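You operate a simulated robot arm through the tools that you are given. There is no shell and no other tool. Be economical: measure what you need, move in short steps, check, and stop when the job is done.

The job below is to be done with a simulated two-armed robot. You get a single attempt, and the scene is never put back.

JOB
Dust the powder puff from the powder box, then put the box in the dressing table drawer.
Fine: hold the box while you turn its sieve lid to OPEN, and to SHUT after; puff back where it lay; drawer shut. Where these are worked on the way, their far stop is far enough and under half their travel is too little: dressing table drawer, sieve lid.

The check looks at the end state, three seconds after you hand in, the way a careful person would. Anything else that was tipped, shoved, dropped, spilled or broken makes it a failure. Lids that push on must go on centred and level and be pressed home; caps that screw on are set level and turned clockwise until they are tight.

ROBOT AND FRAMES
Two 7-joint arms with two-finger parallel grippers on one trunk, on a base that drives. Base frame: it is fixed to the floor where the robot stands at the start and does not move with it; the origin is under the middle of the robot, x ahead of it, y to its left, z up. Units: mm, degrees, N and s.
The left shoulder is at the start at [72, 171, 1249], the right one opposite. With the tool pointing down near the work surface each hand reaches from about 100 to 800 mm from the robot's upright axis, wherever it stands, measured 20 degrees to its own side. Places, roughly: dressing table drawer [600, 300, 700]; inside of the dressing table drawer [600, 300, 700]; powder puff (5x5x4 cm) [600, 400, 800]; sieve lid [500, 200, 800]. Payload 4.4 kg a hand.
The TCP of each hand is the grasp point between the finger pads, 23 mm short of the fingertips. In the tool frame z runs along the fingers and y along their closing line. Largest opening 94 mm; finger width 38, thickness 10; the body of the gripper, 54 by 96 mm, starts 39 mm behind the TCP.
Orientation is that of the tool frame in the base frame, as a unit quaternion [w, x, y, z]. With the fingers straight down and closing along the base's y, the tool's x points along the base's -x, its y along +y and its z along -z.

CONTROLS
- The arms move only by the tool arm_command. It takes "left_steps", "right_steps" or both (then of equal length, played together; a hand with none holds still); each is a list of rows, each a list of 7 numbers: the shift along the tool's x, y, z in units of 40 mm (1.0 is 40 mm), then the turn, a rotation vector about the tool's x, y, z in units of 8 degrees (1.0 is 8 degrees), then the finger opening in mm, from 0 to 94. In form: [[tx, ty, tz, ax, ay, az, hand], ...]. A call has 1 to 10 rows; each row shifts and turns the commanded pose from where the row before left it, along the tool's axes as they then stand. A call with a number of a shift or a turn outside -1 to 1 is refused whole. Rows are played at 5 a second. More than 50 mm and 8.6 degrees between two rows, or a gripper value outside its range, and nothing of the call is played. Where a pose cannot be reached the arm comes as near as it can. A force on the tool above 90 N (or 10 N above the force at the start of the call, whichever is more), or a blocked arm, ends the call early, and 0.2 s more pass. Each finger travels about 72 mm/s and halts on what it meets, pressing with about 21 N; the grip force reading is that of the motor and also rises with nothing between the fingers. The clock runs only during rows and for 0.2 s after the last one: add rows that do not move to give the fingers time. It gives the time, the measured TCP pose, the force on the tool (base axes), the opening and the grip force at its end, in the units of the frame above (readings bear some noise), with the torque about the TCP (base axes, N m) and any sound that the robot's microphone picked up, and new pictures: "pictures" is both (left out), scene, wrist or none (wrist: the cameras of the hands that moved).
- Cameras (640 x 400 px; columns grow to the right, rows downward): "scene" is now at [151.4, 46.6, 1377.1]; the picture's right is [0.59, -0.80, 0.00], its down [-0.59, -0.43, -0.69] and it looks along [0.55, 0.41, -0.73] (base axes); focal length 264 px, centre (320, 200). "left" rides on the left gripper at [86, -16, -74] in its tool frame; the picture's right is [0.18, 0.98, 0.00], its down [-0.58, 0.11, -0.81] and it looks along [-0.79, 0.15, 0.59] (tool axes); focal length 243 px, centre (320, 200). "right" rides on the right gripper at [86, 16, -75] in its tool frame; the picture's right is [-0.18, 0.98, 0.00], its down [-0.58, -0.11, -0.81] and it looks along [-0.79, -0.15, 0.59] (tool axes); focal length 243 px, centre (320, 200). There is no depth. A picture from a camera that has moved, and an enlarged one, comes with that camera's place and axes in the base frame and with its lens.
- lift_body(by): slides the trunk up (or, below 0, down) by that many mm; the arms and the scene camera ride with it, the base frame stays. It gives what a move gives, with no picture.
- drive_base(legs): drives the robot by 1 to 6 legs, each [ahead, left, turn to the left] in mm, mm and degrees, along the robot's own axes; the way and the turn of a leg run together, so that a leg with both is an arc; at most 1500 mm and 180 degrees a leg. The arms and the cameras ride along, it lands a little off, and it stops where it bumps. It gives what a move gives, and a new picture of the scene camera.
- aim_head(pan, tilt): turns the head with the scene camera to pan (to the left, within 80 degrees either way) and tilt (down, from -29 to 69), counted from straight ahead of the robot. It gives what a move gives, and a new picture of the scene camera.
- close_up(camera, box): a new picture of the part [left, top, right, bottom] of that camera's present view, enlarged. It takes no simulated time.
- hand_in(): hands the job in; it is judged then, once.

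Work in short steps. Places have to be worked out from the pictures, the camera data and where the tool is seen: move nearer, look again, correct. Check each grasp and each placing, and mend what went wrong. You have 120 turns and 260 pictures in all, those below and enlarged ones among them. Open the grippers and draw the arms clear of the work before you hand the job in, unless the task says otherwise; then end with one line.

The tools are called after "Call:" as a command line: name --argument value ..., lists and objects as JSON in quotes. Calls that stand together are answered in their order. arm_command: Moves the arms, as the interface text tells. Its arguments: {"type":"object","properties":{"left_steps":{"type":"array","items":{"type":"array","items":{"type":"number"}}},"right_steps":{"type":"array","items":{"type":"array","items":{"type":"number"}}},"pictures":{"type":"string","enum":["both","scene","wrist","none"]}},"required":[]} The other tools are called the same way: lift_body (by) slides the trunk up or down; drive_base (legs) drives the base; aim_head (pan, tilt) turns the head that bears the scene camera; close_up (camera, box) takes an enlarged picture of a part of a camera's view; hand_in () hands the job in.

At the start:

```text
time: 0.0
left_tool_pos: [432.7, 467.3, 1128.4]
left_tool_rot: [0.0, 0.001, 1.0, -0.001]
left_wrist_force: [0.0, 0.4, -0.3]
left_wrist_torque: [0.01, -0.02, 0.01]
left_opening: 94.2
left_gripper_force: 0.0
right_tool_pos: [383.5, 58.9, 1118.5]
right_tool_rot: [0.0, -0.001, 1.0, 0.0]
right_wrist_force: [0.3, -0.5, 0.3]
right_wrist_torque: [-0.01, 0.01, 0.02]
right_opening: 94.2
right_gripper_force: 0.1
trunk travel left (down, up): [-259.0, 129.0]
robot x, y, heading: [-0.3, 2.3, 0.0]
head pan, tilt: [36.4, 46.7]
```

scene: 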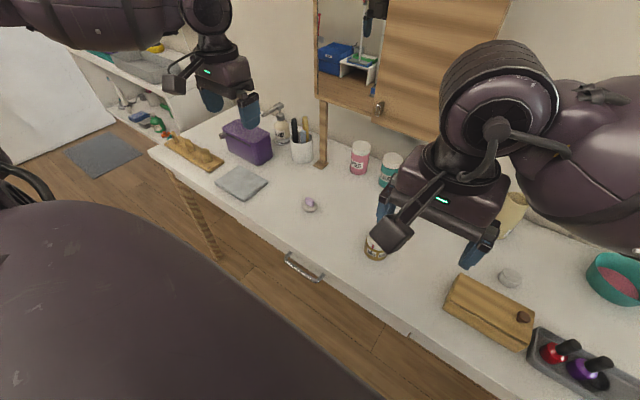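
right: 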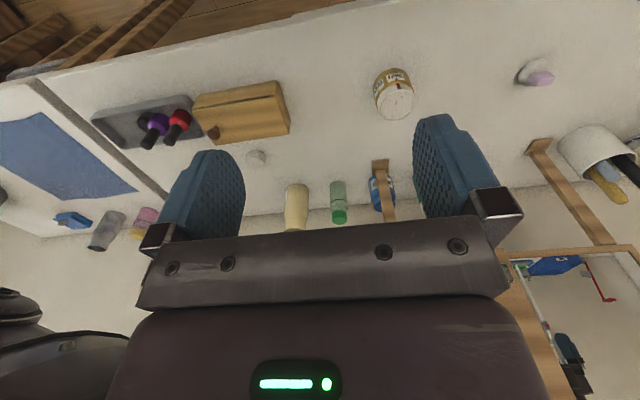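
left: 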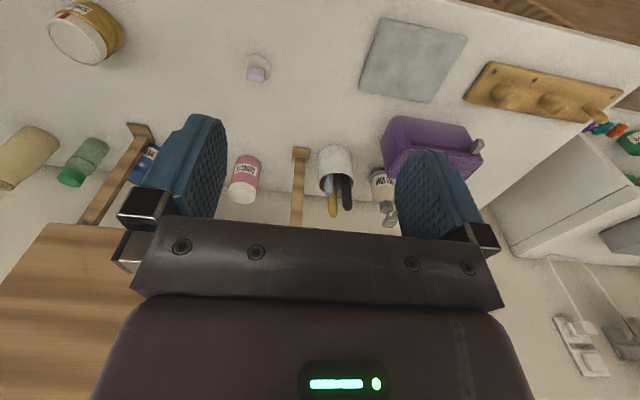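

First I look closely at the box and puff in the present views.

Call:
close_up --camera "left" --box '[20, 0, 300, 175]'

Call:
close_up --camera "right" --box '[330, 40, 570, 190]'

Call:
close_up --camera "scene" --box '[240, 140, 440, 290]'

```text
2.29 times, centred on (160, 88) of left
camera zoom: at [345.1, 451.5, 1203.1], right [-0.18, 0.98, 0.0], down [0.58, 0.11, 0.81], along [0.79, 0.15, -0.59], focal length 555 px, centre (686, 457)
```

zoom: 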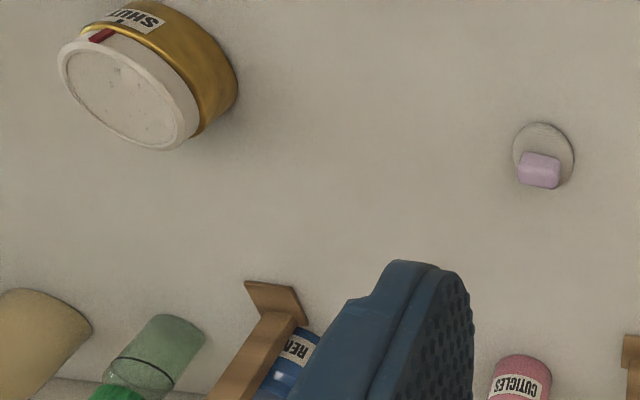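

```text
2.67 times, centred on (450, 115) of right
camera zoom: at [298.7, 75.0, 1192.4], right [0.18, 0.98, 0.0], down [0.58, -0.11, 0.81], along [0.79, -0.15, -0.59], focal length 647 px, centre (-27, 427)
```

zoom: 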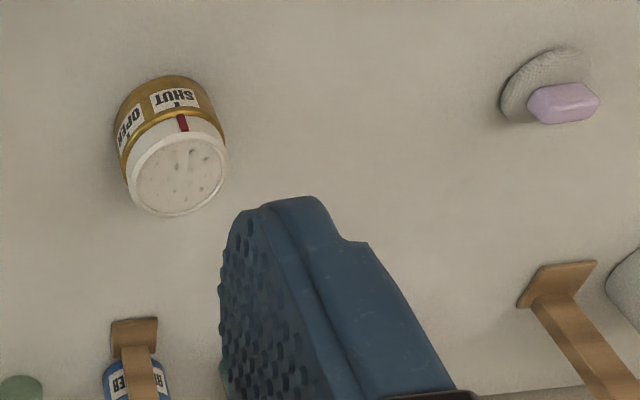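

```text
2.67 times, centred on (340, 215) of scene
camera zoom: at [151.4, 46.6, 1377.1], right [0.59, -0.8, 0.0], down [-0.59, -0.43, -0.69], along [0.55, 0.41, -0.73], focal length 705 px, centre (267, 160)
```

zoom: 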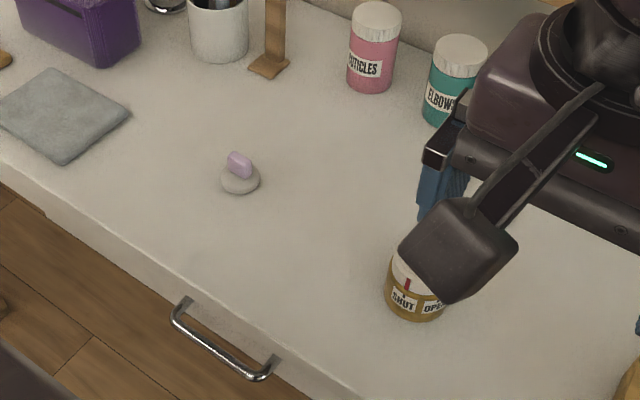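

Rays from both wrist cameras put the puff near [556,385,784] and the lid top near [540,156,837]. I bring the right hand down in front of the box for a closer look.

Call:
arm_command --right_steps '[[0, 1, 0.5, 0, 0, 0, 94], [0, 1, 1, 0, 0, 0, 94], [0, 1, 1, 0, 0, 0, 94], [0, 0, 1, 0, 0, 0, 94], [0.5, 0, 1, 0, 0, 0, 94]]' --pictures "both"

```text
refused: row 2 steps farther than a row can; nothing moved
```

Diagonal steps are limited to 50 mm in all; I take smaller ones.

Call:
arm_command --right_steps '[[0, 0.8, 0.8, 0, 0, 0, 94], [0, 0.8, 0.8, 0, 0, 0, 94], [0, 0.8, 0.8, 0, 0, 0, 94], [0, 0.6, 0.8, 0, 0, 0, 94], [0, 0, 0.8, 0, 0, 0, 94], [0, 0, 0, 0, 0, 0, 94]]' --pictures "both"

```text
time: 1.4
left_tool_pos: [430.5, 466.9, 1128.7]
left_tool_rot: [0.0, -0.001, 1.0, -0.001]
left_wrist_force: [-0.5, 1.2, 0.2]
left_wrist_torque: [0.04, 0.0, 0.01]
left_opening: 94.0
left_gripper_force: 0.1
right_tool_pos: [384.0, 177.3, 958.6]
right_tool_rot: [0.0, -0.001, 1.0, 0.0]
right_wrist_force: [0.0, 0.4, -0.4]
right_wrist_torque: [-0.01, 0.0, 0.02]
right_opening: 93.9
right_gripper_force: 0.0
trunk travel left (down, up): [-259.0, 129.0]
robot x, y, heading: [-4.0, 2.1, 0.1]
head pan, tilt: [36.4, 46.7]
camera scene: at [151.2, 46.8, 1377.1], right [0.59, -0.8, 0.0], down [-0.59, -0.43, -0.69], along [0.55, 0.41, -0.73], focal length 264 px, centre (320, 200)
camera right: at [298.8, 194.3, 1033.2], right [0.18, 0.98, 0.0], down [0.58, -0.11, 0.81], along [0.79, -0.15, -0.59], focal length 243 px, centre (320, 200)
```

scene: 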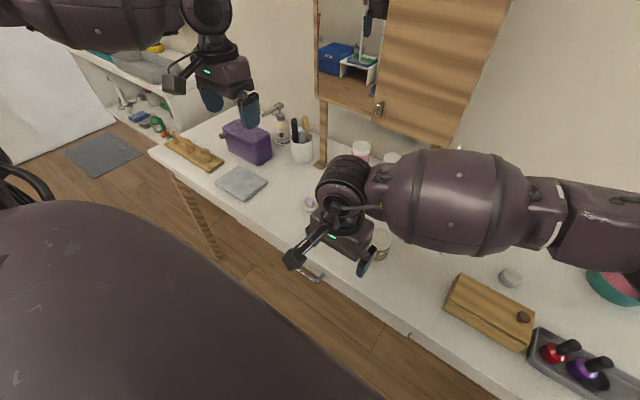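
right: 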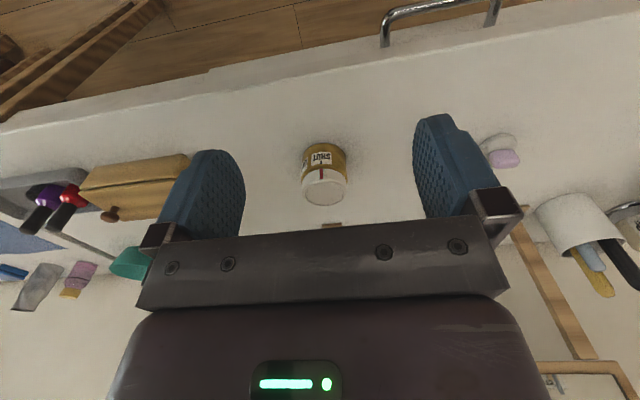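

Call:
close_up --camera "right" --box '[264, 120, 384, 215]'

Call:
close_up --camera "right" --box '[360, 0, 600, 150]'

```text
4.21 times, centred on (324, 168) of right
camera zoom: at [298.8, 194.3, 1033.2], right [0.18, 0.98, 0.0], down [0.58, -0.11, 0.81], along [0.79, -0.15, -0.59], focal length 1022 px, centre (303, 337)
```

zoom: 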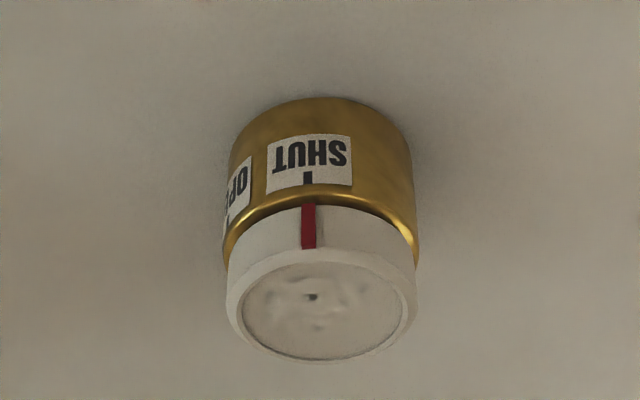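

```text
2.67 times, centred on (480, 75) of right
camera zoom: at [298.8, 194.3, 1033.2], right [0.18, 0.98, 0.0], down [0.58, -0.11, 0.81], along [0.79, -0.15, -0.59], focal length 647 px, centre (-107, 533)
```

zoom: 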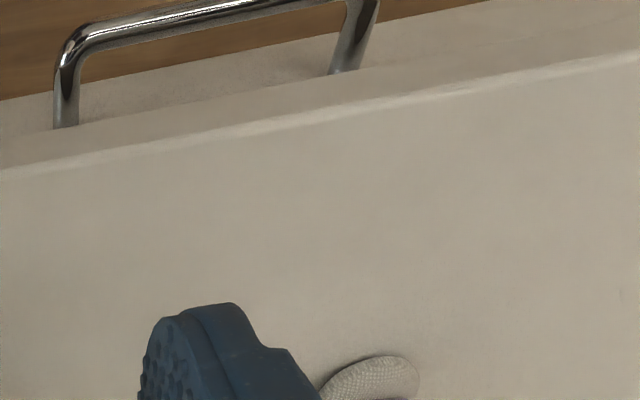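

Estimates: table z≈780, edge x≈420; box centre ≈(540,155), gold body ∅60 up to z≈825, white lid ∅57 up to z≈843; marker at SHUT faces the robot, OPEN about 65–70° counter‑clockwise. Plan: the left hand lifts the box by the upper part of its gold body, the right hand takes it from below level in the air, then left turns the lid. I move the right hand aside and pitch it to horizontal.

Call:
arm_command --right_steps '[[0, -1, 0, 0, -1, 0, 94], [0, -1, 0, 0, -1, 0, 94], [0, -1, 0, 0, -1, 0, 94], [0, -1, 0, 0, -1, 0, 94], [0, -1, 0, 0, -1, 0, 94], [0, -0.5, 0, 0, -1, 0, 94], [0, 0, 0, 0, -1, 0, 94], [0, 0, 0, 0, -1, 0, 94], [0, 0, 0, 0, -1, 0, 94], [0, 0, 0, 0, -1, 0, 94]]' --left_steps '[[0, -1, 0, 0, 0, 0, 94], [0, -1, 0, 0, 0, 0, 94], [0, -1, 0, 0, 0, 0, 94], [0, -1, 0, 0, 0, 0, 94], [0, -1, 0, 0, 0, 0, 94], [0, -1, 0, 0, 0, 0, 94], [0, -1, 0, 0, 0, 0, 94], [0, -0.8, 0, 0, 0, 0, 94], [0, 0, 1, 0, 0, 0, 94], [0, 0, 1, 0, 0, 0, 94]]' --pictures "both"

```text
time: 3.8
left_tool_pos: [430.1, 155.5, 1048.7]
left_tool_rot: [0.001, 0.001, 1.0, 0.0]
left_wrist_force: [-0.5, 0.1, 0.4]
left_wrist_torque: [-0.01, 0.0, -0.01]
left_opening: 94.1
left_gripper_force: 0.0
right_tool_pos: [404.2, -68.0, 964.5]
right_tool_rot: [0.644, 0.052, 0.763, -0.024]
right_wrist_force: [0.1, 0.1, -0.7]
right_wrist_torque: [-0.02, 0.0, 0.01]
right_opening: 93.6
right_gripper_force: 0.2
trunk travel left (down, up): [-259.0, 129.0]
robot x, y, heading: [-0.1, -0.7, -0.1]
head pan, tilt: [36.4, 46.7]
stopped in row 10 (right hand): the arm was blocked; the commanded pose is now the measured one
camera scene: at [150.8, 47.2, 1377.2], right [0.59, -0.81, 0.0], down [-0.59, -0.43, -0.69], along [0.55, 0.41, -0.73], focal length 264 px, centre (320, 200)
camera right: at [320.7, -37.8, 892.0], right [0.14, 0.97, 0.21], down [-0.71, -0.05, 0.71], along [0.69, -0.25, 0.68], focal length 243 px, centre (320, 200)
camera left: at [343.9, 139.5, 1123.9], right [-0.18, 0.98, 0.0], down [0.58, 0.11, 0.81], along [0.79, 0.15, -0.59], focal length 243 px, centre (320, 200)
```

scene: 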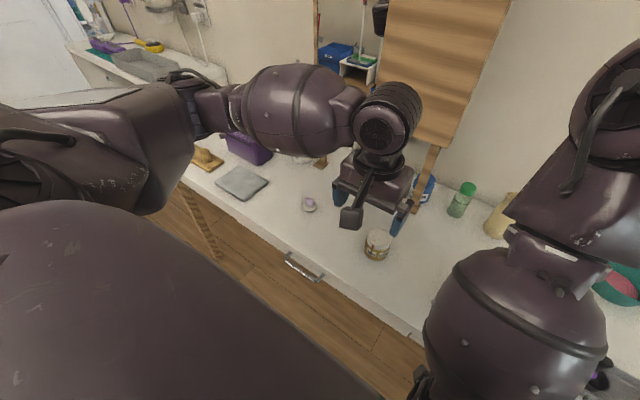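
right: 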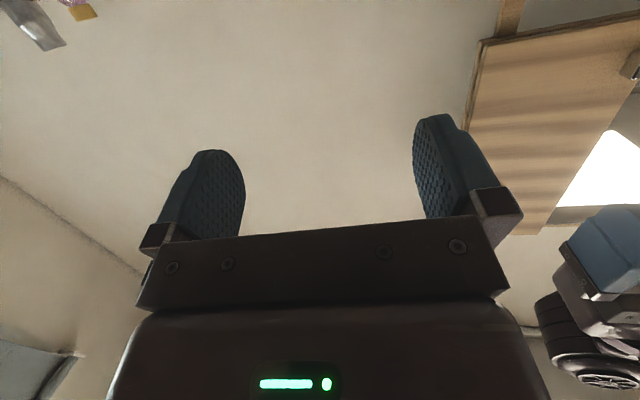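
left: 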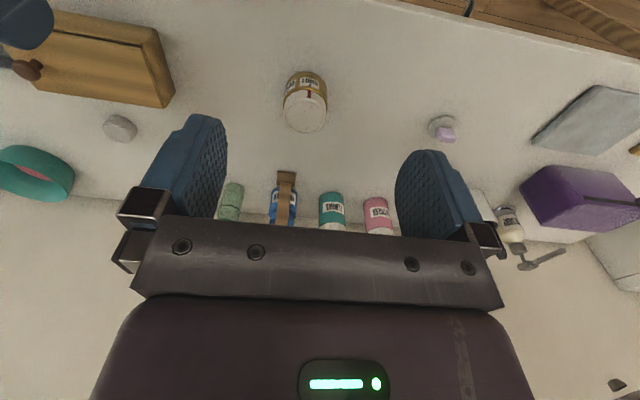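

The right hand is nearly level (10° down). I test whether it can swing to point forward‑left, with a little more height.

Call:
arm_command --right_steps '[[-0.5, 0, 0, -1, 0, 0, 94], [-0.5, 0, 0, -1, 0, 0, 94], [-0.5, 0, 0, -1, 0, 0, 94], [0, 0, 0, -1, 0, 0, 94], [0, 0, 0, -1, 0, 0, 94], [0, 0, 0, -1, 0, 0, 94]]' --pictures "none"

Call:
close_up --camera "left" --box '[230, 30, 390, 150]'

```text
time: 4.9
left_tool_pos: [430.4, 154.4, 1048.1]
left_tool_rot: [0.0, 0.001, 1.0, 0.0]
left_wrist_force: [-0.7, -0.1, -0.4]
left_wrist_torque: [-0.02, 0.01, 0.03]
left_opening: 93.8
left_gripper_force: 0.0
right_tool_pos: [394.5, -70.2, 1011.2]
right_tool_rot: [0.601, -0.001, 0.782, 0.165]
right_wrist_force: [0.9, -0.3, -0.7]
right_wrist_torque: [-0.03, -0.01, -0.02]
right_opening: 94.0
right_gripper_force: 0.1
right hand out of reach, approached as far as the arm can: row 3, 4, 5
trunk travel left (down, up): [-259.0, 129.0]
robot x, y, heading: [-2.7, -0.6, 0.0]
head pan, tilt: [36.4, 46.7]
stopped in row 5 (right hand): the arm was blocked; the commanded pose is now the measured one
```

```text
3.33 times, centred on (310, 90) of left
camera zoom: at [344.6, 138.5, 1123.7], right [-0.18, 0.98, 0.0], down [0.58, 0.11, 0.81], along [0.79, 0.15, -0.59], focal length 809 px, centre (353, 567)
```

zoom: 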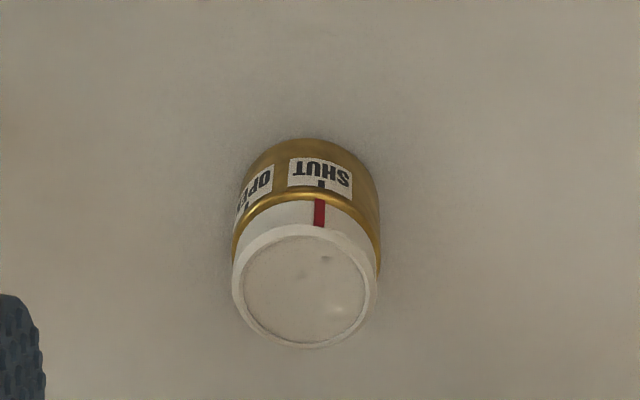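

The lid top computes to (540.6,156.3). Left hand goes above it and part way down, then I check centring.

Call:
arm_command --left_steps '[[-1, 0.04, 0, 0, 0, 0, 94], [-1, 0, 0, 0, 0, 0, 94], [-0.75, 0, 0.5, 0, 0, 0, 94], [0, 0, 1, 0, 0, 0, 94], [0, 0, 1, 0, 0, 0, 94], [0, 0, 1, 0, 0, 0, 94], [0, 0, 0, 0, 0, 0, 94]]' --pictures "both"

```text
time: 6.5
left_tool_pos: [540.6, 156.0, 910.7]
left_tool_rot: [0.001, 0.002, 1.0, 0.0]
left_wrist_force: [-0.2, -0.3, 0.5]
left_wrist_torque: [0.0, 0.03, -0.01]
left_opening: 94.0
left_gripper_force: 0.1
right_tool_pos: [394.4, -71.1, 1010.4]
right_tool_rot: [0.602, -0.001, 0.782, 0.164]
right_wrist_force: [-0.3, -0.3, 0.1]
right_wrist_torque: [-0.01, -0.01, 0.03]
right_opening: 94.0
right_gripper_force: 0.1
trunk travel left (down, up): [-259.0, 129.0]
robot x, y, heading: [-1.0, -0.7, -0.0]
head pan, tilt: [36.4, 46.7]
camera scene: at [151.2, 46.3, 1377.2], right [0.59, -0.81, 0.0], down [-0.59, -0.43, -0.69], along [0.55, 0.41, -0.73], focal length 264 px, centre (320, 200)
camera left: at [453.8, 139.7, 985.4], right [-0.18, 0.98, 0.0], down [0.58, 0.11, 0.81], along [0.79, 0.15, -0.59], focal length 243 px, centre (320, 200)
```

scene: 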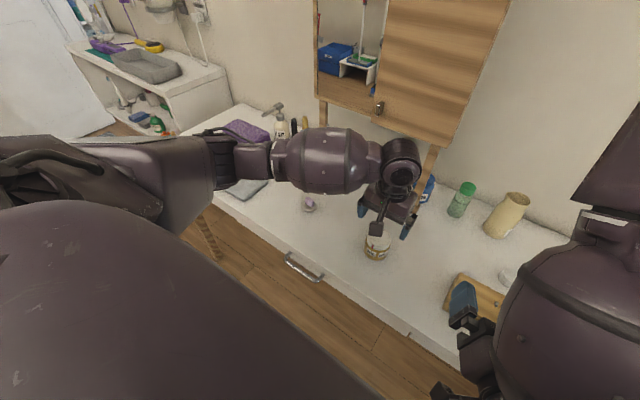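
left: 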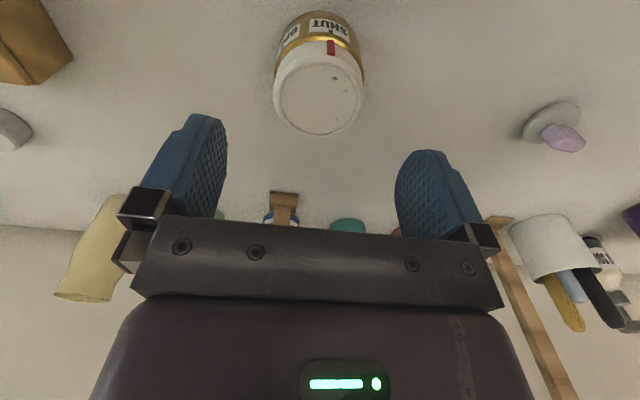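

Call:
close_up --camera "left" --box '[250, 0, 400, 140]'

```text
2.86 times, centred on (325, 70) of left
camera zoom: at [453.8, 139.7, 985.4], right [-0.18, 0.98, 0.0], down [0.58, 0.11, 0.81], along [0.79, 0.15, -0.59], focal length 693 px, centre (306, 571)
```

zoom: 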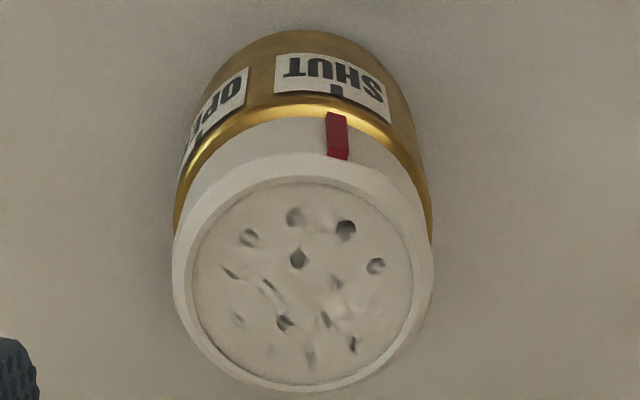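

Centring is fine (box within ~3 mm of the TCP). Descend so the tips overlap the upper gold body, then close.

Call:
arm_command --left_steps '[[0.05, 0, 0.9, 0, 0, 0, 94], [0, 0, 1, 0, 0, 0, 94], [0, 0, 0, 0, 0, 0, 94], [0, 0, 0, 0, 0, 0, 70], [0, 0, 0, 0, 0, 0, 50], [0, 0, 0, 0, 0, 0, 45], [0, 0, 0, 0, 0, 0, 45]]' --pictures "both"

```text
time: 8.1
left_tool_pos: [539.4, 156.7, 833.6]
left_tool_rot: [0.0, 0.0, 1.0, 0.0]
left_wrist_force: [-0.2, 0.6, -0.2]
left_wrist_torque: [-0.02, -0.04, 0.0]
left_opening: 60.9
left_gripper_force: 21.2
right_tool_pos: [395.2, -70.7, 1010.5]
right_tool_rot: [0.602, -0.002, 0.782, 0.164]
right_wrist_force: [-0.3, -0.3, -0.1]
right_wrist_torque: [0.0, 0.02, 0.0]
right_opening: 94.1
right_gripper_force: 0.1
trunk travel left (down, up): [-259.0, 129.0]
robot x, y, heading: [1.1, -3.0, -0.2]
head pan, tilt: [36.4, 46.7]
camera scene: at [151.4, 46.4, 1377.1], right [0.59, -0.81, 0.0], down [-0.59, -0.43, -0.69], along [0.55, 0.41, -0.73], focal length 264 px, centre (320, 200)
camera left: at [452.6, 140.2, 908.4], right [-0.18, 0.98, 0.0], down [0.58, 0.11, 0.81], along [0.79, 0.15, -0.59], focal length 243 px, centre (320, 200)
```

scene: 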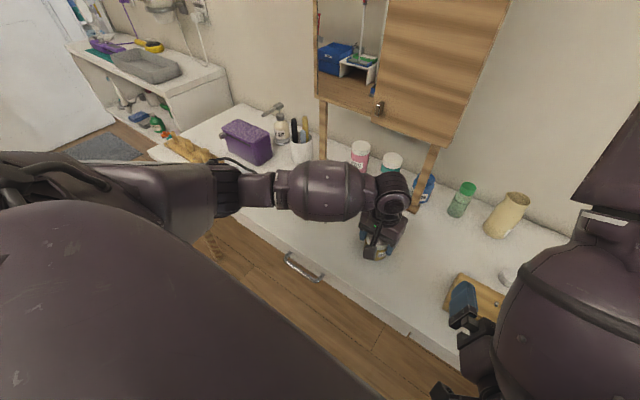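
left: 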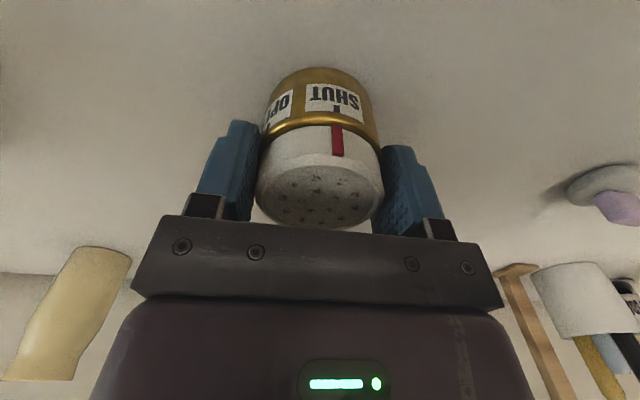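

Grip on the gold holds (60.9 mm). Lift 80 mm straight first and check.

Call:
arm_command --left_steps '[[0, 0, -0.5, 0, 0, 0, 45], [0, 0, -0.8, 0, 0, 0, 45], [0, 0, -0.8, 0, 0, 0, 45], [0, 0, -1, 0, 0, 0, 45], [0, 0, -1, 0, 0, 0, 45]]' --pictures "both"

```text
time: 9.3
left_tool_pos: [540.3, 155.1, 996.8]
left_tool_rot: [0.0, 0.0, 1.0, 0.0]
left_wrist_force: [0.1, -0.6, -0.8]
left_wrist_torque: [-0.01, -0.01, 0.02]
left_opening: 60.9
left_gripper_force: 20.9
right_tool_pos: [393.3, -70.7, 1011.6]
right_tool_rot: [0.602, -0.001, 0.782, 0.165]
right_wrist_force: [-0.2, -0.1, -0.9]
right_wrist_torque: [0.0, 0.04, 0.0]
right_opening: 94.0
right_gripper_force: 0.1
trunk travel left (down, up): [-259.0, 129.0]
robot x, y, heading: [-1.5, 0.3, -0.0]
head pan, tilt: [36.4, 46.7]
camera scene: at [151.3, 46.1, 1377.1], right [0.59, -0.81, 0.0], down [-0.59, -0.43, -0.69], along [0.55, 0.41, -0.73], focal length 264 px, centre (320, 200)
camera left: at [453.9, 139.8, 1072.0], right [-0.18, 0.98, 0.0], down [0.58, 0.11, 0.81], along [0.79, 0.15, -0.59], focal length 243 px, centre (320, 200)
```

scene: 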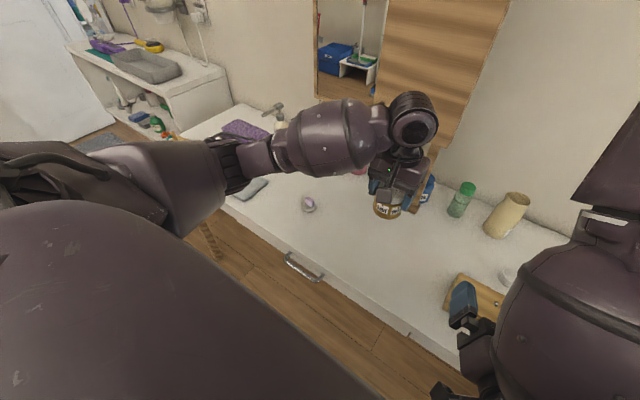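
left: 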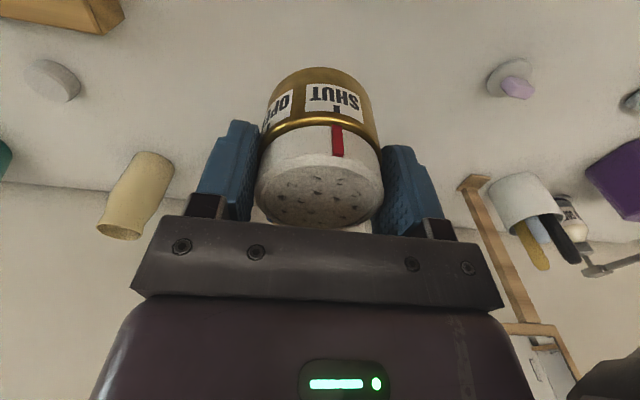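

Box is held. Now I unroll the right hand (closing line horizontal) and bring it to a pre‑grasp behind the lower box body.

Call:
arm_command --right_steps '[[0, 0, 0, 0, 0, -0.95, 94], [0, 0, 0, 0, 0, -0.95, 94], [0.127, 0.895, 0.37, 0, 0, 0, 94], [0.127, 0.895, 0.37, 0, 0, 0, 94], [0.127, 0.895, 0.37, 0, 0, 0, 94], [0.127, 0.895, 0.37, 0, 0, 0, 94], [0.127, 0.895, 0.37, 0, 0, 0, 94], [0, 0, 0, 0, 0, 0, 94]]' --pictures "both"

```text
time: 10.5
left_tool_pos: [540.0, 155.0, 996.4]
left_tool_rot: [0.0, 0.001, 1.0, 0.0]
left_wrist_force: [0.0, -1.1, -1.3]
left_wrist_torque: [0.02, -0.02, 0.02]
left_opening: 60.7
left_gripper_force: 20.9
right_tool_pos: [403.4, 5.0, 955.1]
right_tool_rot: [0.576, -0.034, 0.815, 0.06]
right_wrist_force: [-0.8, -0.8, -0.3]
right_wrist_torque: [-0.01, 0.01, -0.01]
right_opening: 93.9
right_gripper_force: 0.1
trunk travel left (down, up): [-259.0, 129.0]
robot x, y, heading: [0.2, -2.6, 0.1]
head pan, tilt: [36.4, 46.7]
stopped in row 6 (right hand): the arm was blocked; the commanded pose is now the measured one
camera scene: at [151.8, 46.2, 1377.0], right [0.59, -0.81, 0.0], down [-0.59, -0.43, -0.69], along [0.55, 0.41, -0.73], focal length 264 px, centre (320, 200)
camera right: at [304.1, 11.6, 898.7], right [-0.06, 0.97, 0.23], down [-0.54, -0.23, 0.81], along [0.84, -0.08, 0.54], focal length 243 px, centre (320, 200)
```

scene: 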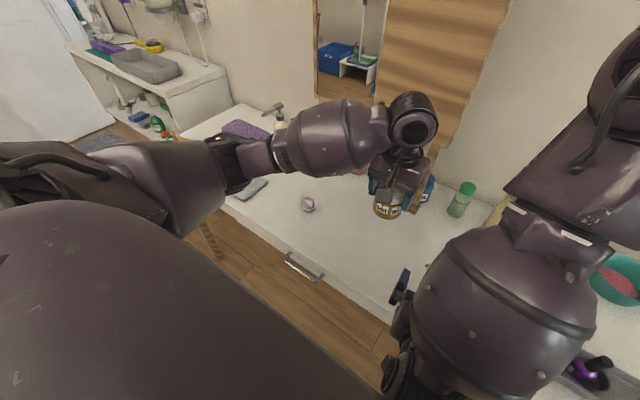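
right: 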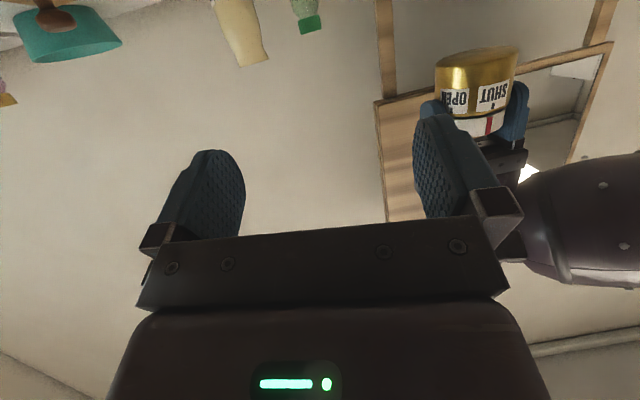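

The wrist runs into a limit in this pose. I undo the pitch and will instead roll the hand so it points to the left (+y).

Call:
arm_command --right_steps '[[-0.3, -0.4, 0, 0, 1, 0, 94], [-0.3, -0.4, 0, 0, 1, 0, 94], [0, -0.4, 0, 0, 1, 0, 94], [0, -0.4, 0, 0, 1, 0, 94], [0, -0.4, 0, 0, 1, 0, 94], [0, -0.4, 0, 0, 1, 0, 94], [0, -0.4, 0, 0, 1, 0, 94], [0, -0.4, 0, 0, 1, 0, 94], [0, 0, 0, 0, 0.8, 0, 94], [0, 0, 0, 0, 0, 0, 94]]' --pictures "none"

```text
time: 12.7
left_tool_pos: [540.8, 156.1, 997.1]
left_tool_rot: [0.0, 0.001, 1.0, 0.0]
left_wrist_force: [0.0, -0.2, -1.6]
left_wrist_torque: [0.01, -0.01, -0.01]
left_opening: 60.8
left_gripper_force: 21.1
right_tool_pos: [428.9, -122.4, 970.4]
right_tool_rot: [0.002, -0.067, 0.997, 0.029]
right_wrist_force: [-0.2, -0.2, 0.1]
right_wrist_torque: [0.03, 0.02, 0.03]
right_opening: 94.0
right_gripper_force: 0.1
trunk travel left (down, up): [-259.0, 129.0]
robot x, y, heading: [-3.3, -1.8, -0.0]
head pan, tilt: [36.4, 46.7]
```

Call:
arm_command --right_steps '[[0, 0, 0, -1, 0, 0, 94], [0, 0, 0, -1, 0, 0, 94], [0, 0, 0, -1, 0, 0, 94], [0, 0, 0, -1, 0, 0, 94], [0, 0, 0, -1, 0, 0, 94], [0, 0, 0, -1, 0, 0, 94], [0, 0, 0, -1, 0, 0, 94], [0, 0, 0, -1, 0, 0, 94], [0, 0, 0, -1, 0, 0, 94], [0, 0, 0, 0, 0, 0, 94]]' --pictures "scene"

```text
time: 14.9
left_tool_pos: [540.7, 155.9, 995.2]
left_tool_rot: [0.0, 0.001, 1.0, 0.0]
left_wrist_force: [-0.5, 0.3, -0.7]
left_wrist_torque: [0.0, -0.02, 0.0]
left_opening: 60.9
left_gripper_force: 21.6
right_tool_pos: [429.2, -120.9, 970.2]
right_tool_rot: [-0.037, -0.055, 0.791, 0.608]
right_wrist_force: [-0.8, 0.2, -0.4]
right_wrist_torque: [-0.02, -0.03, -0.01]
right_opening: 93.9
right_gripper_force: 0.0
trunk travel left (down, up): [-259.0, 129.0]
robot x, y, heading: [0.1, 2.2, -0.1]
head pan, tilt: [36.4, 46.7]
camera scene: at [151.6, 46.4, 1377.1], right [0.59, -0.81, 0.0], down [-0.59, -0.43, -0.69], along [0.55, 0.41, -0.73], focal length 264 px, centre (320, 200)
```

scene: 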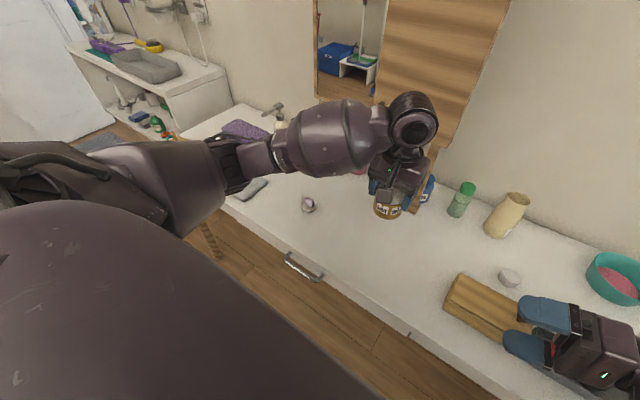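

Pointing left works. Now roll about the tool axis so the fingers close horizontally with the camera underneath.

Call:
arm_command --right_steps '[[0, 0, 0, 0, 0, -1, 94], [0, 0, 0, 0, 0, -1, 94], [0, 0, 0, 0, 0, -1, 94], [0, 0, 0, 0, 0, -1, 94], [0, 0, 0, 0, 0, -1, 94], [0, 0, 0, 0, 0, -1, 94], [0, 0, 0, 0, 0, -1, 94], [0, 0, 0, 0, 0, -1, 94], [0, 0, 0, 0, 0, -1, 94], [0, 0, 0, 0, 0, -1, 94]]' --pictures "scene"

```text
time: 17.1
left_tool_pos: [539.9, 156.2, 996.3]
left_tool_rot: [0.0, 0.001, 1.0, 0.0]
left_wrist_force: [0.4, -0.2, -1.8]
left_wrist_torque: [0.0, 0.01, -0.02]
left_opening: 60.7
left_gripper_force: 21.5
right_tool_pos: [424.6, -121.9, 979.1]
right_tool_rot: [0.061, -0.189, 0.768, 0.609]
right_wrist_force: [0.0, 0.2, 0.6]
right_wrist_torque: [0.0, 0.0, -0.03]
right_opening: 94.0
right_gripper_force: 0.0
right hand out of reach, approached as far as the arm can: row 3, 4, 5, 6, 7, 8, 9, 10
trunk travel left (down, up): [-259.0, 129.0]
robot x, y, heading: [-3.1, -1.3, -0.0]
head pan, tilt: [36.4, 46.7]
camera scene: at [151.5, 46.4, 1377.1], right [0.59, -0.81, 0.0], down [-0.59, -0.43, -0.69], along [0.55, 0.41, -0.73], focal length 264 px, centre (320, 200)
```

scene: 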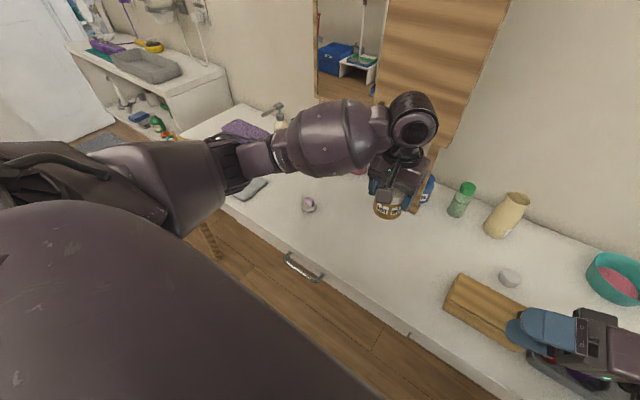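

That way is at a joint limit; roll the other way (camera on top).

Call:
arm_command --right_steps '[[0, 0, 0, 0, 0, 1, 94], [0, 0, 0, 0, 0, 1, 94], [0, 0, 0, 0, 0, 1, 94], [0, 0, 0, 0, 0, 1, 94], [0, 0, 0, 0, 0, 1, 94], [0, 0, 0, 0, 0, 1, 94], [0, 0, 0, 0, 0, 1, 94], [0, 0, 0, 0, 0, 1, 94], [0, 0, 0, 0, 0, 1, 94], [0, 0, 0, 0, 0, 1, 94]]' --pictures "none"

Call:
arm_command --right_steps '[[0, 0, 0, 0, 0, 1, 94], [0, 0, 0, 0, 0, 1, 94], [0, 0, 0, 0, 0, 1, 94], [0, 0, 0, 0, 0, 1, 94], [0, 0, 0, 0, 0, 1, 94], [0, 0, 0, 0, 0, 1, 94], [0, 0, 0, 0, 0, 1, 94], [0, 0, 0, 0, 0, 1, 94], [0, 0, 0, 0, 0, 1, 94], [0, 0, 0, 0, 0, 1, 94]]' --pictures "both"

```text
time: 19.3
left_tool_pos: [540.1, 154.7, 996.8]
left_tool_rot: [0.0, 0.001, 1.0, 0.001]
left_wrist_force: [-0.4, -0.1, 0.0]
left_wrist_torque: [-0.01, 0.0, 0.0]
left_opening: 61.1
left_gripper_force: 20.9
right_tool_pos: [424.0, -121.7, 979.3]
right_tool_rot: [-0.347, 0.348, 0.71, 0.505]
right_wrist_force: [1.0, 0.2, -0.7]
right_wrist_torque: [0.02, 0.0, 0.04]
right_opening: 93.9
right_gripper_force: 0.1
trunk travel left (down, up): [-259.0, 129.0]
robot x, y, heading: [-0.9, -3.6, -0.1]
head pan, tilt: [36.4, 46.7]
```

```text
time: 21.5
left_tool_pos: [540.6, 156.1, 997.3]
left_tool_rot: [0.0, 0.001, 1.0, 0.0]
left_wrist_force: [0.2, -0.8, -1.1]
left_wrist_torque: [-0.02, -0.01, 0.01]
left_opening: 61.2
left_gripper_force: 21.3
right_tool_pos: [423.5, -120.2, 979.3]
right_tool_rot: [-0.59, 0.723, 0.319, 0.164]
right_wrist_force: [-0.3, -0.2, 0.4]
right_wrist_torque: [0.01, 0.03, -0.04]
right_opening: 94.1
right_gripper_force: 0.2
trunk travel left (down, up): [-259.0, 129.0]
robot x, y, heading: [-2.0, -1.8, -0.1]
head pan, tilt: [36.4, 46.7]
camera scene: at [151.5, 46.4, 1377.0], right [0.59, -0.81, 0.0], down [-0.59, -0.43, -0.69], along [0.55, 0.41, -0.73], focal length 264 px, centre (320, 200)
camera right: at [510.3, -170.5, 1038.2], right [0.51, -0.15, -0.85], down [-0.39, -0.92, -0.07], along [-0.77, 0.37, -0.52], focal length 243 px, centre (320, 200)
```

scene: 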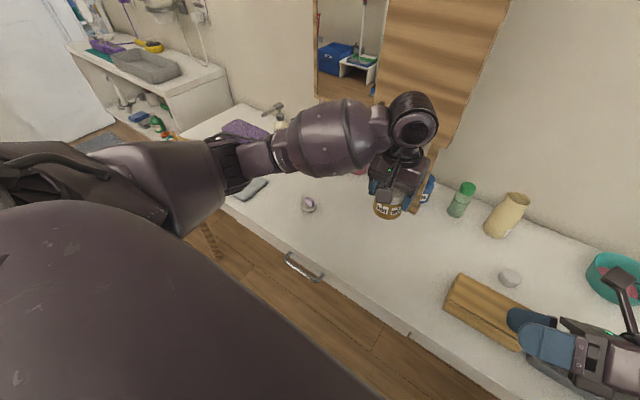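
right: 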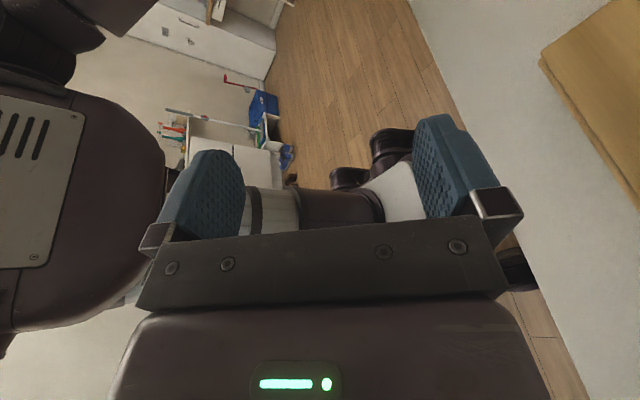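

Overshot the roll; correct it back by ~51° and yaw the hand to point forward‑left.

Call:
arm_command --right_steps '[[0, 0, 0, 0, 0, -1, 94], [0, 0, 0, 0, 0, -1, 94], [0, 0, 0, 0, 0, -1, 94], [0, 0, 0, 0, 0, -1, 94], [0, 0, 0, 0, 0, -1, 94], [0, 0, 0, 0, 0, -1, 94], [0, 0, 0, 0, 0, -0.34, 94], [0, 0, 0, -1, 0, 0, 94], [0, 0, 0, -1, 0, 0, 94], [0, 0, 0, -1, 0, 0, 94]]' --pictures "both"

```text
time: 23.7
left_tool_pos: [539.0, 156.1, 997.4]
left_tool_rot: [0.0, 0.001, 1.0, 0.0]
left_wrist_force: [-0.3, 1.0, -0.4]
left_wrist_torque: [0.0, 0.02, 0.01]
left_opening: 60.8
left_gripper_force: 21.6
right_tool_pos: [423.6, -121.2, 980.1]
right_tool_rot: [-0.344, 0.6, 0.502, 0.518]
right_wrist_force: [0.4, 0.1, 0.8]
right_wrist_torque: [0.0, 0.0, -0.02]
right_opening: 94.2
right_gripper_force: 0.0
trunk travel left (down, up): [-259.0, 129.0]
robot x, y, heading: [-0.9, 2.5, 0.4]
head pan, tilt: [36.4, 46.7]
camera scene: at [151.1, 46.4, 1377.1], right [0.59, -0.81, 0.0], down [-0.59, -0.43, -0.69], along [0.55, 0.41, -0.73], focal length 264 px, centre (320, 200)
camera right: at [416.7, -173.5, 1081.4], right [0.95, -0.3, -0.07], down [-0.3, -0.87, -0.39], along [0.06, 0.4, -0.92], focal length 243 px, centre (320, 200)
```

scene: 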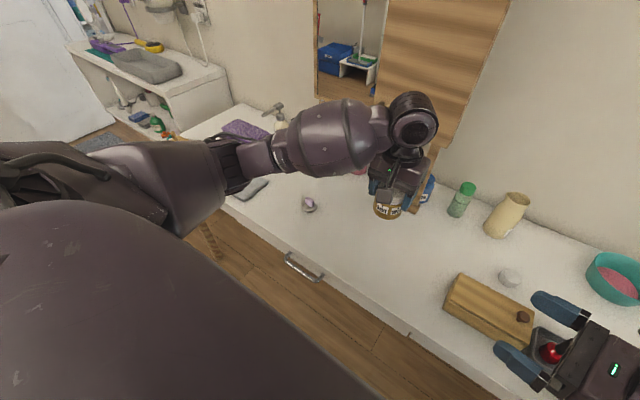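
right: 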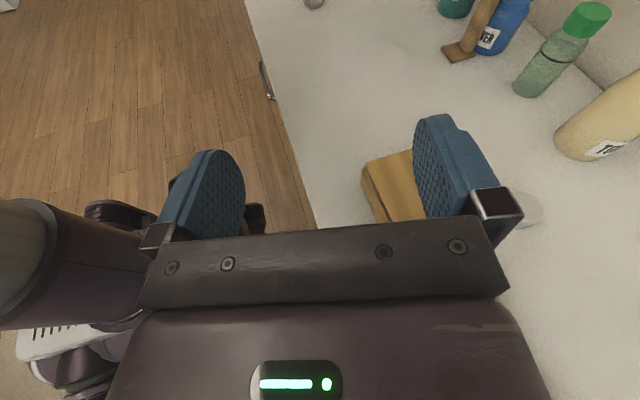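

Level out the small roll and lessen the tilt.

Call:
arm_command --right_steps '[[0, 0, 0, 0, 0, 0.79, 94], [0, 0, 0, 0, 1, 0, 94], [0, 0, 0, 0, 0, 0, 94]]' --pictures "none"

```text
time: 24.5
left_tool_pos: [539.6, 155.9, 996.9]
left_tool_rot: [0.0, 0.001, 1.0, 0.0]
left_wrist_force: [0.4, 0.1, -1.7]
left_wrist_torque: [-0.01, 0.03, -0.03]
left_opening: 60.9
left_gripper_force: 20.8
right_tool_pos: [425.5, -121.1, 979.3]
right_tool_rot: [-0.404, 0.592, 0.44, 0.541]
right_wrist_force: [0.0, -0.7, -0.4]
right_wrist_torque: [-0.01, 0.0, -0.01]
right_opening: 94.0
right_gripper_force: 0.1
trunk travel left (down, up): [-259.0, 129.0]
robot x, y, heading: [-0.3, -2.3, 0.0]
head pan, tilt: [36.4, 46.7]
```

Orientation is good (pointing azimuth 73°, 5° down). Move to pre‑grasp 110 mm short of the box.

Call:
arm_command --right_steps '[[-0.028, 0.154, 0.9075, 0, 0, 0, 94], [-0.028, 0.154, 0.9075, 0, 0, 0, 94], [-0.028, 0.154, 0.9075, 0, 0, 0, 94], [-0.028, 0.154, 0.9075, 0, 0, 0, 94], [-0.028, 0.154, 0.9075, 0, 0, 0, 94], [0, 0, 0, 0, 0, 0, 94]]' --pictures "both"

```text
time: 25.9
left_tool_pos: [540.6, 156.1, 996.2]
left_tool_rot: [0.0, 0.001, 1.0, 0.0]
left_wrist_force: [0.7, -0.1, -1.8]
left_wrist_torque: [-0.02, 0.04, 0.02]
left_opening: 60.9
left_gripper_force: 21.1
right_tool_pos: [507.1, 43.7, 957.9]
right_tool_rot: [-0.405, 0.591, 0.441, 0.541]
right_wrist_force: [0.0, 0.3, 0.7]
right_wrist_torque: [-0.03, 0.01, 0.01]
right_opening: 93.9
right_gripper_force: 0.2
trunk travel left (down, up): [-259.0, 129.0]
robot x, y, heading: [-1.3, -0.9, -0.1]
head pan, tilt: [36.4, 46.7]
camera scene: at [151.2, 46.0, 1377.1], right [0.59, -0.81, 0.0], down [-0.59, -0.43, -0.69], along [0.55, 0.41, -0.73], focal length 264 px, centre (320, 200)
camera right: at [504.4, -25.2, 1049.9], right [0.94, -0.29, -0.19], down [-0.35, -0.79, -0.51], along [0.0, 0.54, -0.84], focal length 243 px, centre (320, 200)
```

scene: 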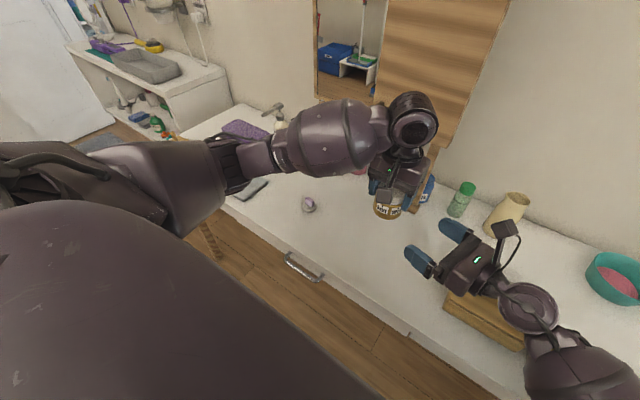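
right: 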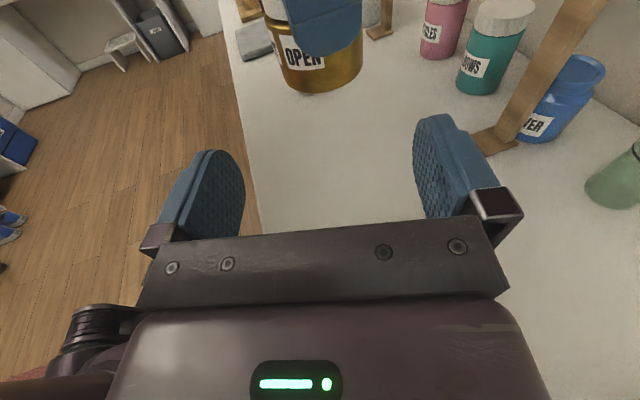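

Approach along the fingers, to 14 mm short of the box axis, in two stages.

Call:
arm_command --right_steps '[[-0.03, 0, 0.9, 0, 0, 0, 94], [-0.03, 0, 0.8, 0, 0, 0, 94], [0, 0, 0, 0, 0, 0, 94]]' --pictures "both"

```text
time: 26.7
left_tool_pos: [541.2, 155.4, 996.8]
left_tool_rot: [0.0, 0.001, 1.0, 0.0]
left_wrist_force: [-0.6, 0.0, -0.7]
left_wrist_torque: [0.02, 0.0, 0.0]
left_opening: 61.1
left_gripper_force: 21.0
right_tool_pos: [525.5, 106.4, 950.2]
right_tool_rot: [-0.405, 0.591, 0.441, 0.541]
right_wrist_force: [0.3, 0.0, 0.4]
right_wrist_torque: [0.02, 0.01, 0.01]
right_opening: 94.1
right_gripper_force: 0.0
trunk travel left (down, up): [-259.0, 129.0]
robot x, y, heading: [-1.3, -0.4, 0.1]
head pan, tilt: [36.4, 46.7]
camera scene: at [151.4, 46.1, 1377.1], right [0.59, -0.81, 0.0], down [-0.59, -0.43, -0.69], along [0.55, 0.41, -0.73], focal length 264 px, centre (320, 200)
camera right: at [523.0, 38.4, 1041.5], right [0.94, -0.29, -0.18], down [-0.35, -0.79, -0.51], along [0.0, 0.54, -0.84], focal length 243 px, centre (320, 200)
```

scene: 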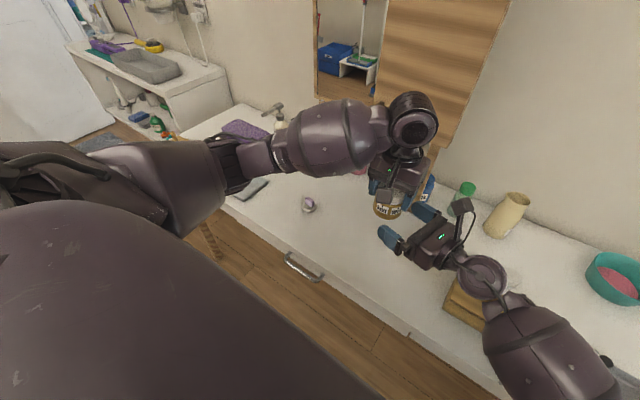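
right: 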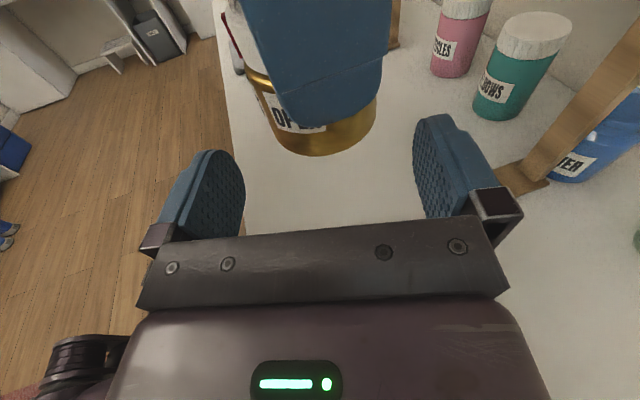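

Well centred (lateral error <1 mm). Go the last 37 mm and close gently on the lower body.

Call:
arm_command --right_steps '[[-0.02, 0, 0.5, 0, 0, 0, 94], [0, 0, 0.42, 0, 0, 0, 94], [0, 0, 0, 0, 0, 0, 94], [0, 0, 0, 0, 0, 0, 72], [0, 0, 0, 0, 0, 0, 62], [0, 0, 0, 0, 0, 0, 45], [0, 0, 0, 0, 0, 0, 45]]' --pictures "both"

```text
time: 28.3
left_tool_pos: [538.9, 155.6, 995.9]
left_tool_rot: [-0.001, 0.002, 1.0, 0.0]
left_wrist_force: [-15.9, 2.8, 1.3]
left_wrist_torque: [-0.09, 0.33, 0.13]
left_opening: 60.9
left_gripper_force: 21.4
right_tool_pos: [536.6, 141.6, 944.1]
right_tool_rot: [-0.403, 0.592, 0.44, 0.541]
right_wrist_force: [16.6, -2.8, -1.4]
right_wrist_torque: [0.22, 0.5, -0.37]
right_opening: 61.1
right_gripper_force: 20.9
trunk travel left (down, up): [-259.0, 129.0]
robot x, y, heading: [1.0, -1.8, 0.2]
head pan, tilt: [36.4, 46.7]
camera scene: at [151.5, 46.4, 1377.1], right [0.59, -0.81, 0.0], down [-0.59, -0.43, -0.69], along [0.55, 0.41, -0.73], focal length 264 px, centre (320, 200)
camera right: at [533.6, 72.5, 1037.2], right [0.94, -0.3, -0.19], down [-0.35, -0.79, -0.51], along [0.0, 0.54, -0.84], focal length 243 px, centre (320, 200)
```

scene: 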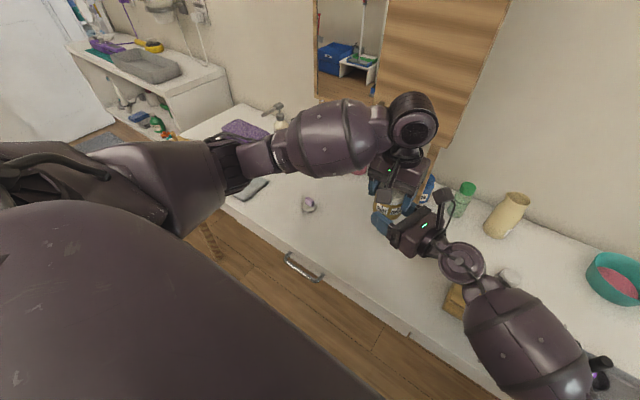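
right: 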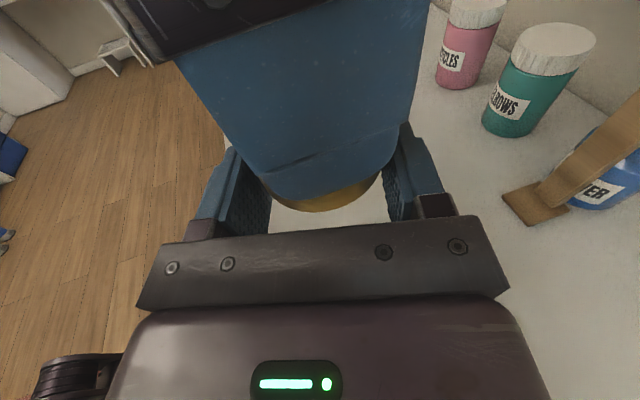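

Both hands hold the box. Now the left releases, rises, yaws 48° clockwise, then lowers to lid height (tips ~17 mm below the lid top).

Call:
arm_command --left_steps '[[0, 0, 0, 0, 0, 0, 80], [0, 0, -0.5, 0, 0, 0, 80], [0, 0, -0.4, 0, 0, 0, 80], [0, 0, 0, 0, 0, 1, 80], [0, 0, 0, 0, 0, 1, 80], [0, 0, 0, 0, 0, 1, 80], [0, 0, 0, 0, 0, 1, 80], [0, 0, 0, 0, 0, 1, 80], [0, 0, 0, 0, 0, 1, 80], [0, 0, 0, 0, 0, 0, 80]]' --pictures "both"

```text
time: 30.5
left_tool_pos: [539.8, 156.6, 1033.1]
left_tool_rot: [0.0, 0.408, 0.913, -0.001]
left_wrist_force: [-0.3, -0.4, 0.0]
left_wrist_torque: [-0.01, 0.03, 0.01]
left_opening: 80.1
left_gripper_force: 0.0
right_tool_pos: [534.5, 142.2, 944.6]
right_tool_rot: [-0.405, 0.591, 0.441, 0.54]
right_wrist_force: [-0.2, -0.2, 0.3]
right_wrist_torque: [0.03, -0.04, 0.01]
right_opening: 60.9
right_gripper_force: 20.9
trunk travel left (down, up): [-259.0, 129.0]
robot x, y, heading: [-0.7, -2.6, 0.1]
head pan, tilt: [36.4, 46.7]
camera scene: at [151.5, 46.4, 1377.0], right [0.59, -0.81, 0.0], down [-0.59, -0.43, -0.69], along [0.55, 0.41, -0.73], focal length 264 px, centre (320, 200)
camera left: at [471.3, 209.9, 1106.9], right [0.61, 0.79, 0.0], down [0.47, -0.36, 0.81], along [0.64, -0.49, -0.59], focal length 243 px, centre (320, 200)
```

scene: 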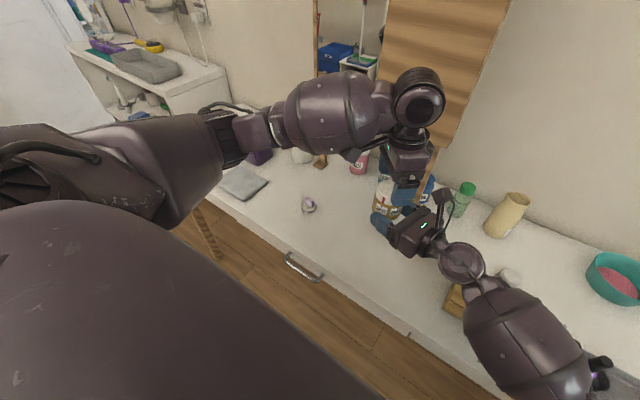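
left: 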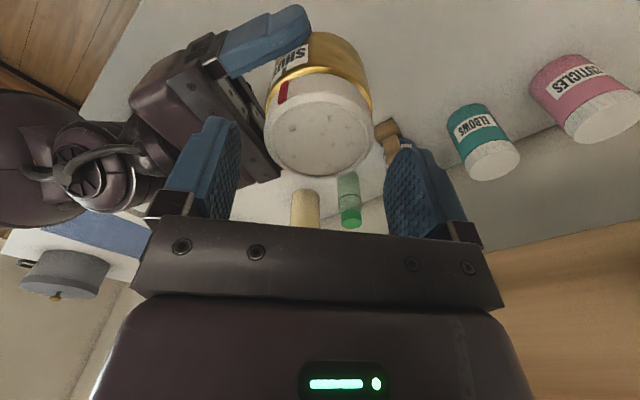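

Lid sits centred between the left fingers. Lower 19 mm and close on the lid.

Call:
arm_command --left_steps '[[0, 0, 0.48, 0, 0, 0, 80], [0, 0, 0, 0, 0, 0, 70], [0, 0, 0, 0, 0, 0, 60], [0, 0, 0, 0, 0, 0, 42], [0, 0, 0, 0, 0, 0, 42]]' --pictures "wrist"

```text
time: 31.7
left_tool_pos: [541.0, 155.1, 1012.9]
left_tool_rot: [0.0, 0.408, 0.913, 0.0]
left_wrist_force: [-4.2, -5.9, 0.9]
left_wrist_torque: [-0.26, 0.21, 0.09]
left_opening: 56.4
left_gripper_force: 21.1
right_tool_pos: [535.5, 140.6, 945.3]
right_tool_rot: [-0.404, 0.592, 0.44, 0.541]
right_wrist_force: [6.2, 6.0, -0.1]
right_wrist_torque: [-0.2, 0.15, -0.12]
right_opening: 61.0
right_gripper_force: 21.3
trunk travel left (down, up): [-259.0, 129.0]
robot x, y, heading: [2.7, -0.2, -0.1]
head pan, tilt: [36.4, 46.7]
camera left: at [471.0, 209.6, 1088.0], right [0.61, 0.79, 0.0], down [0.47, -0.36, 0.81], along [0.64, -0.49, -0.59], focal length 243 px, centre (320, 200)
```

left: 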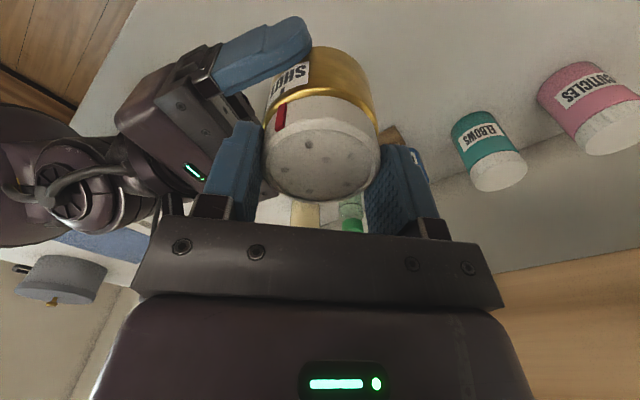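

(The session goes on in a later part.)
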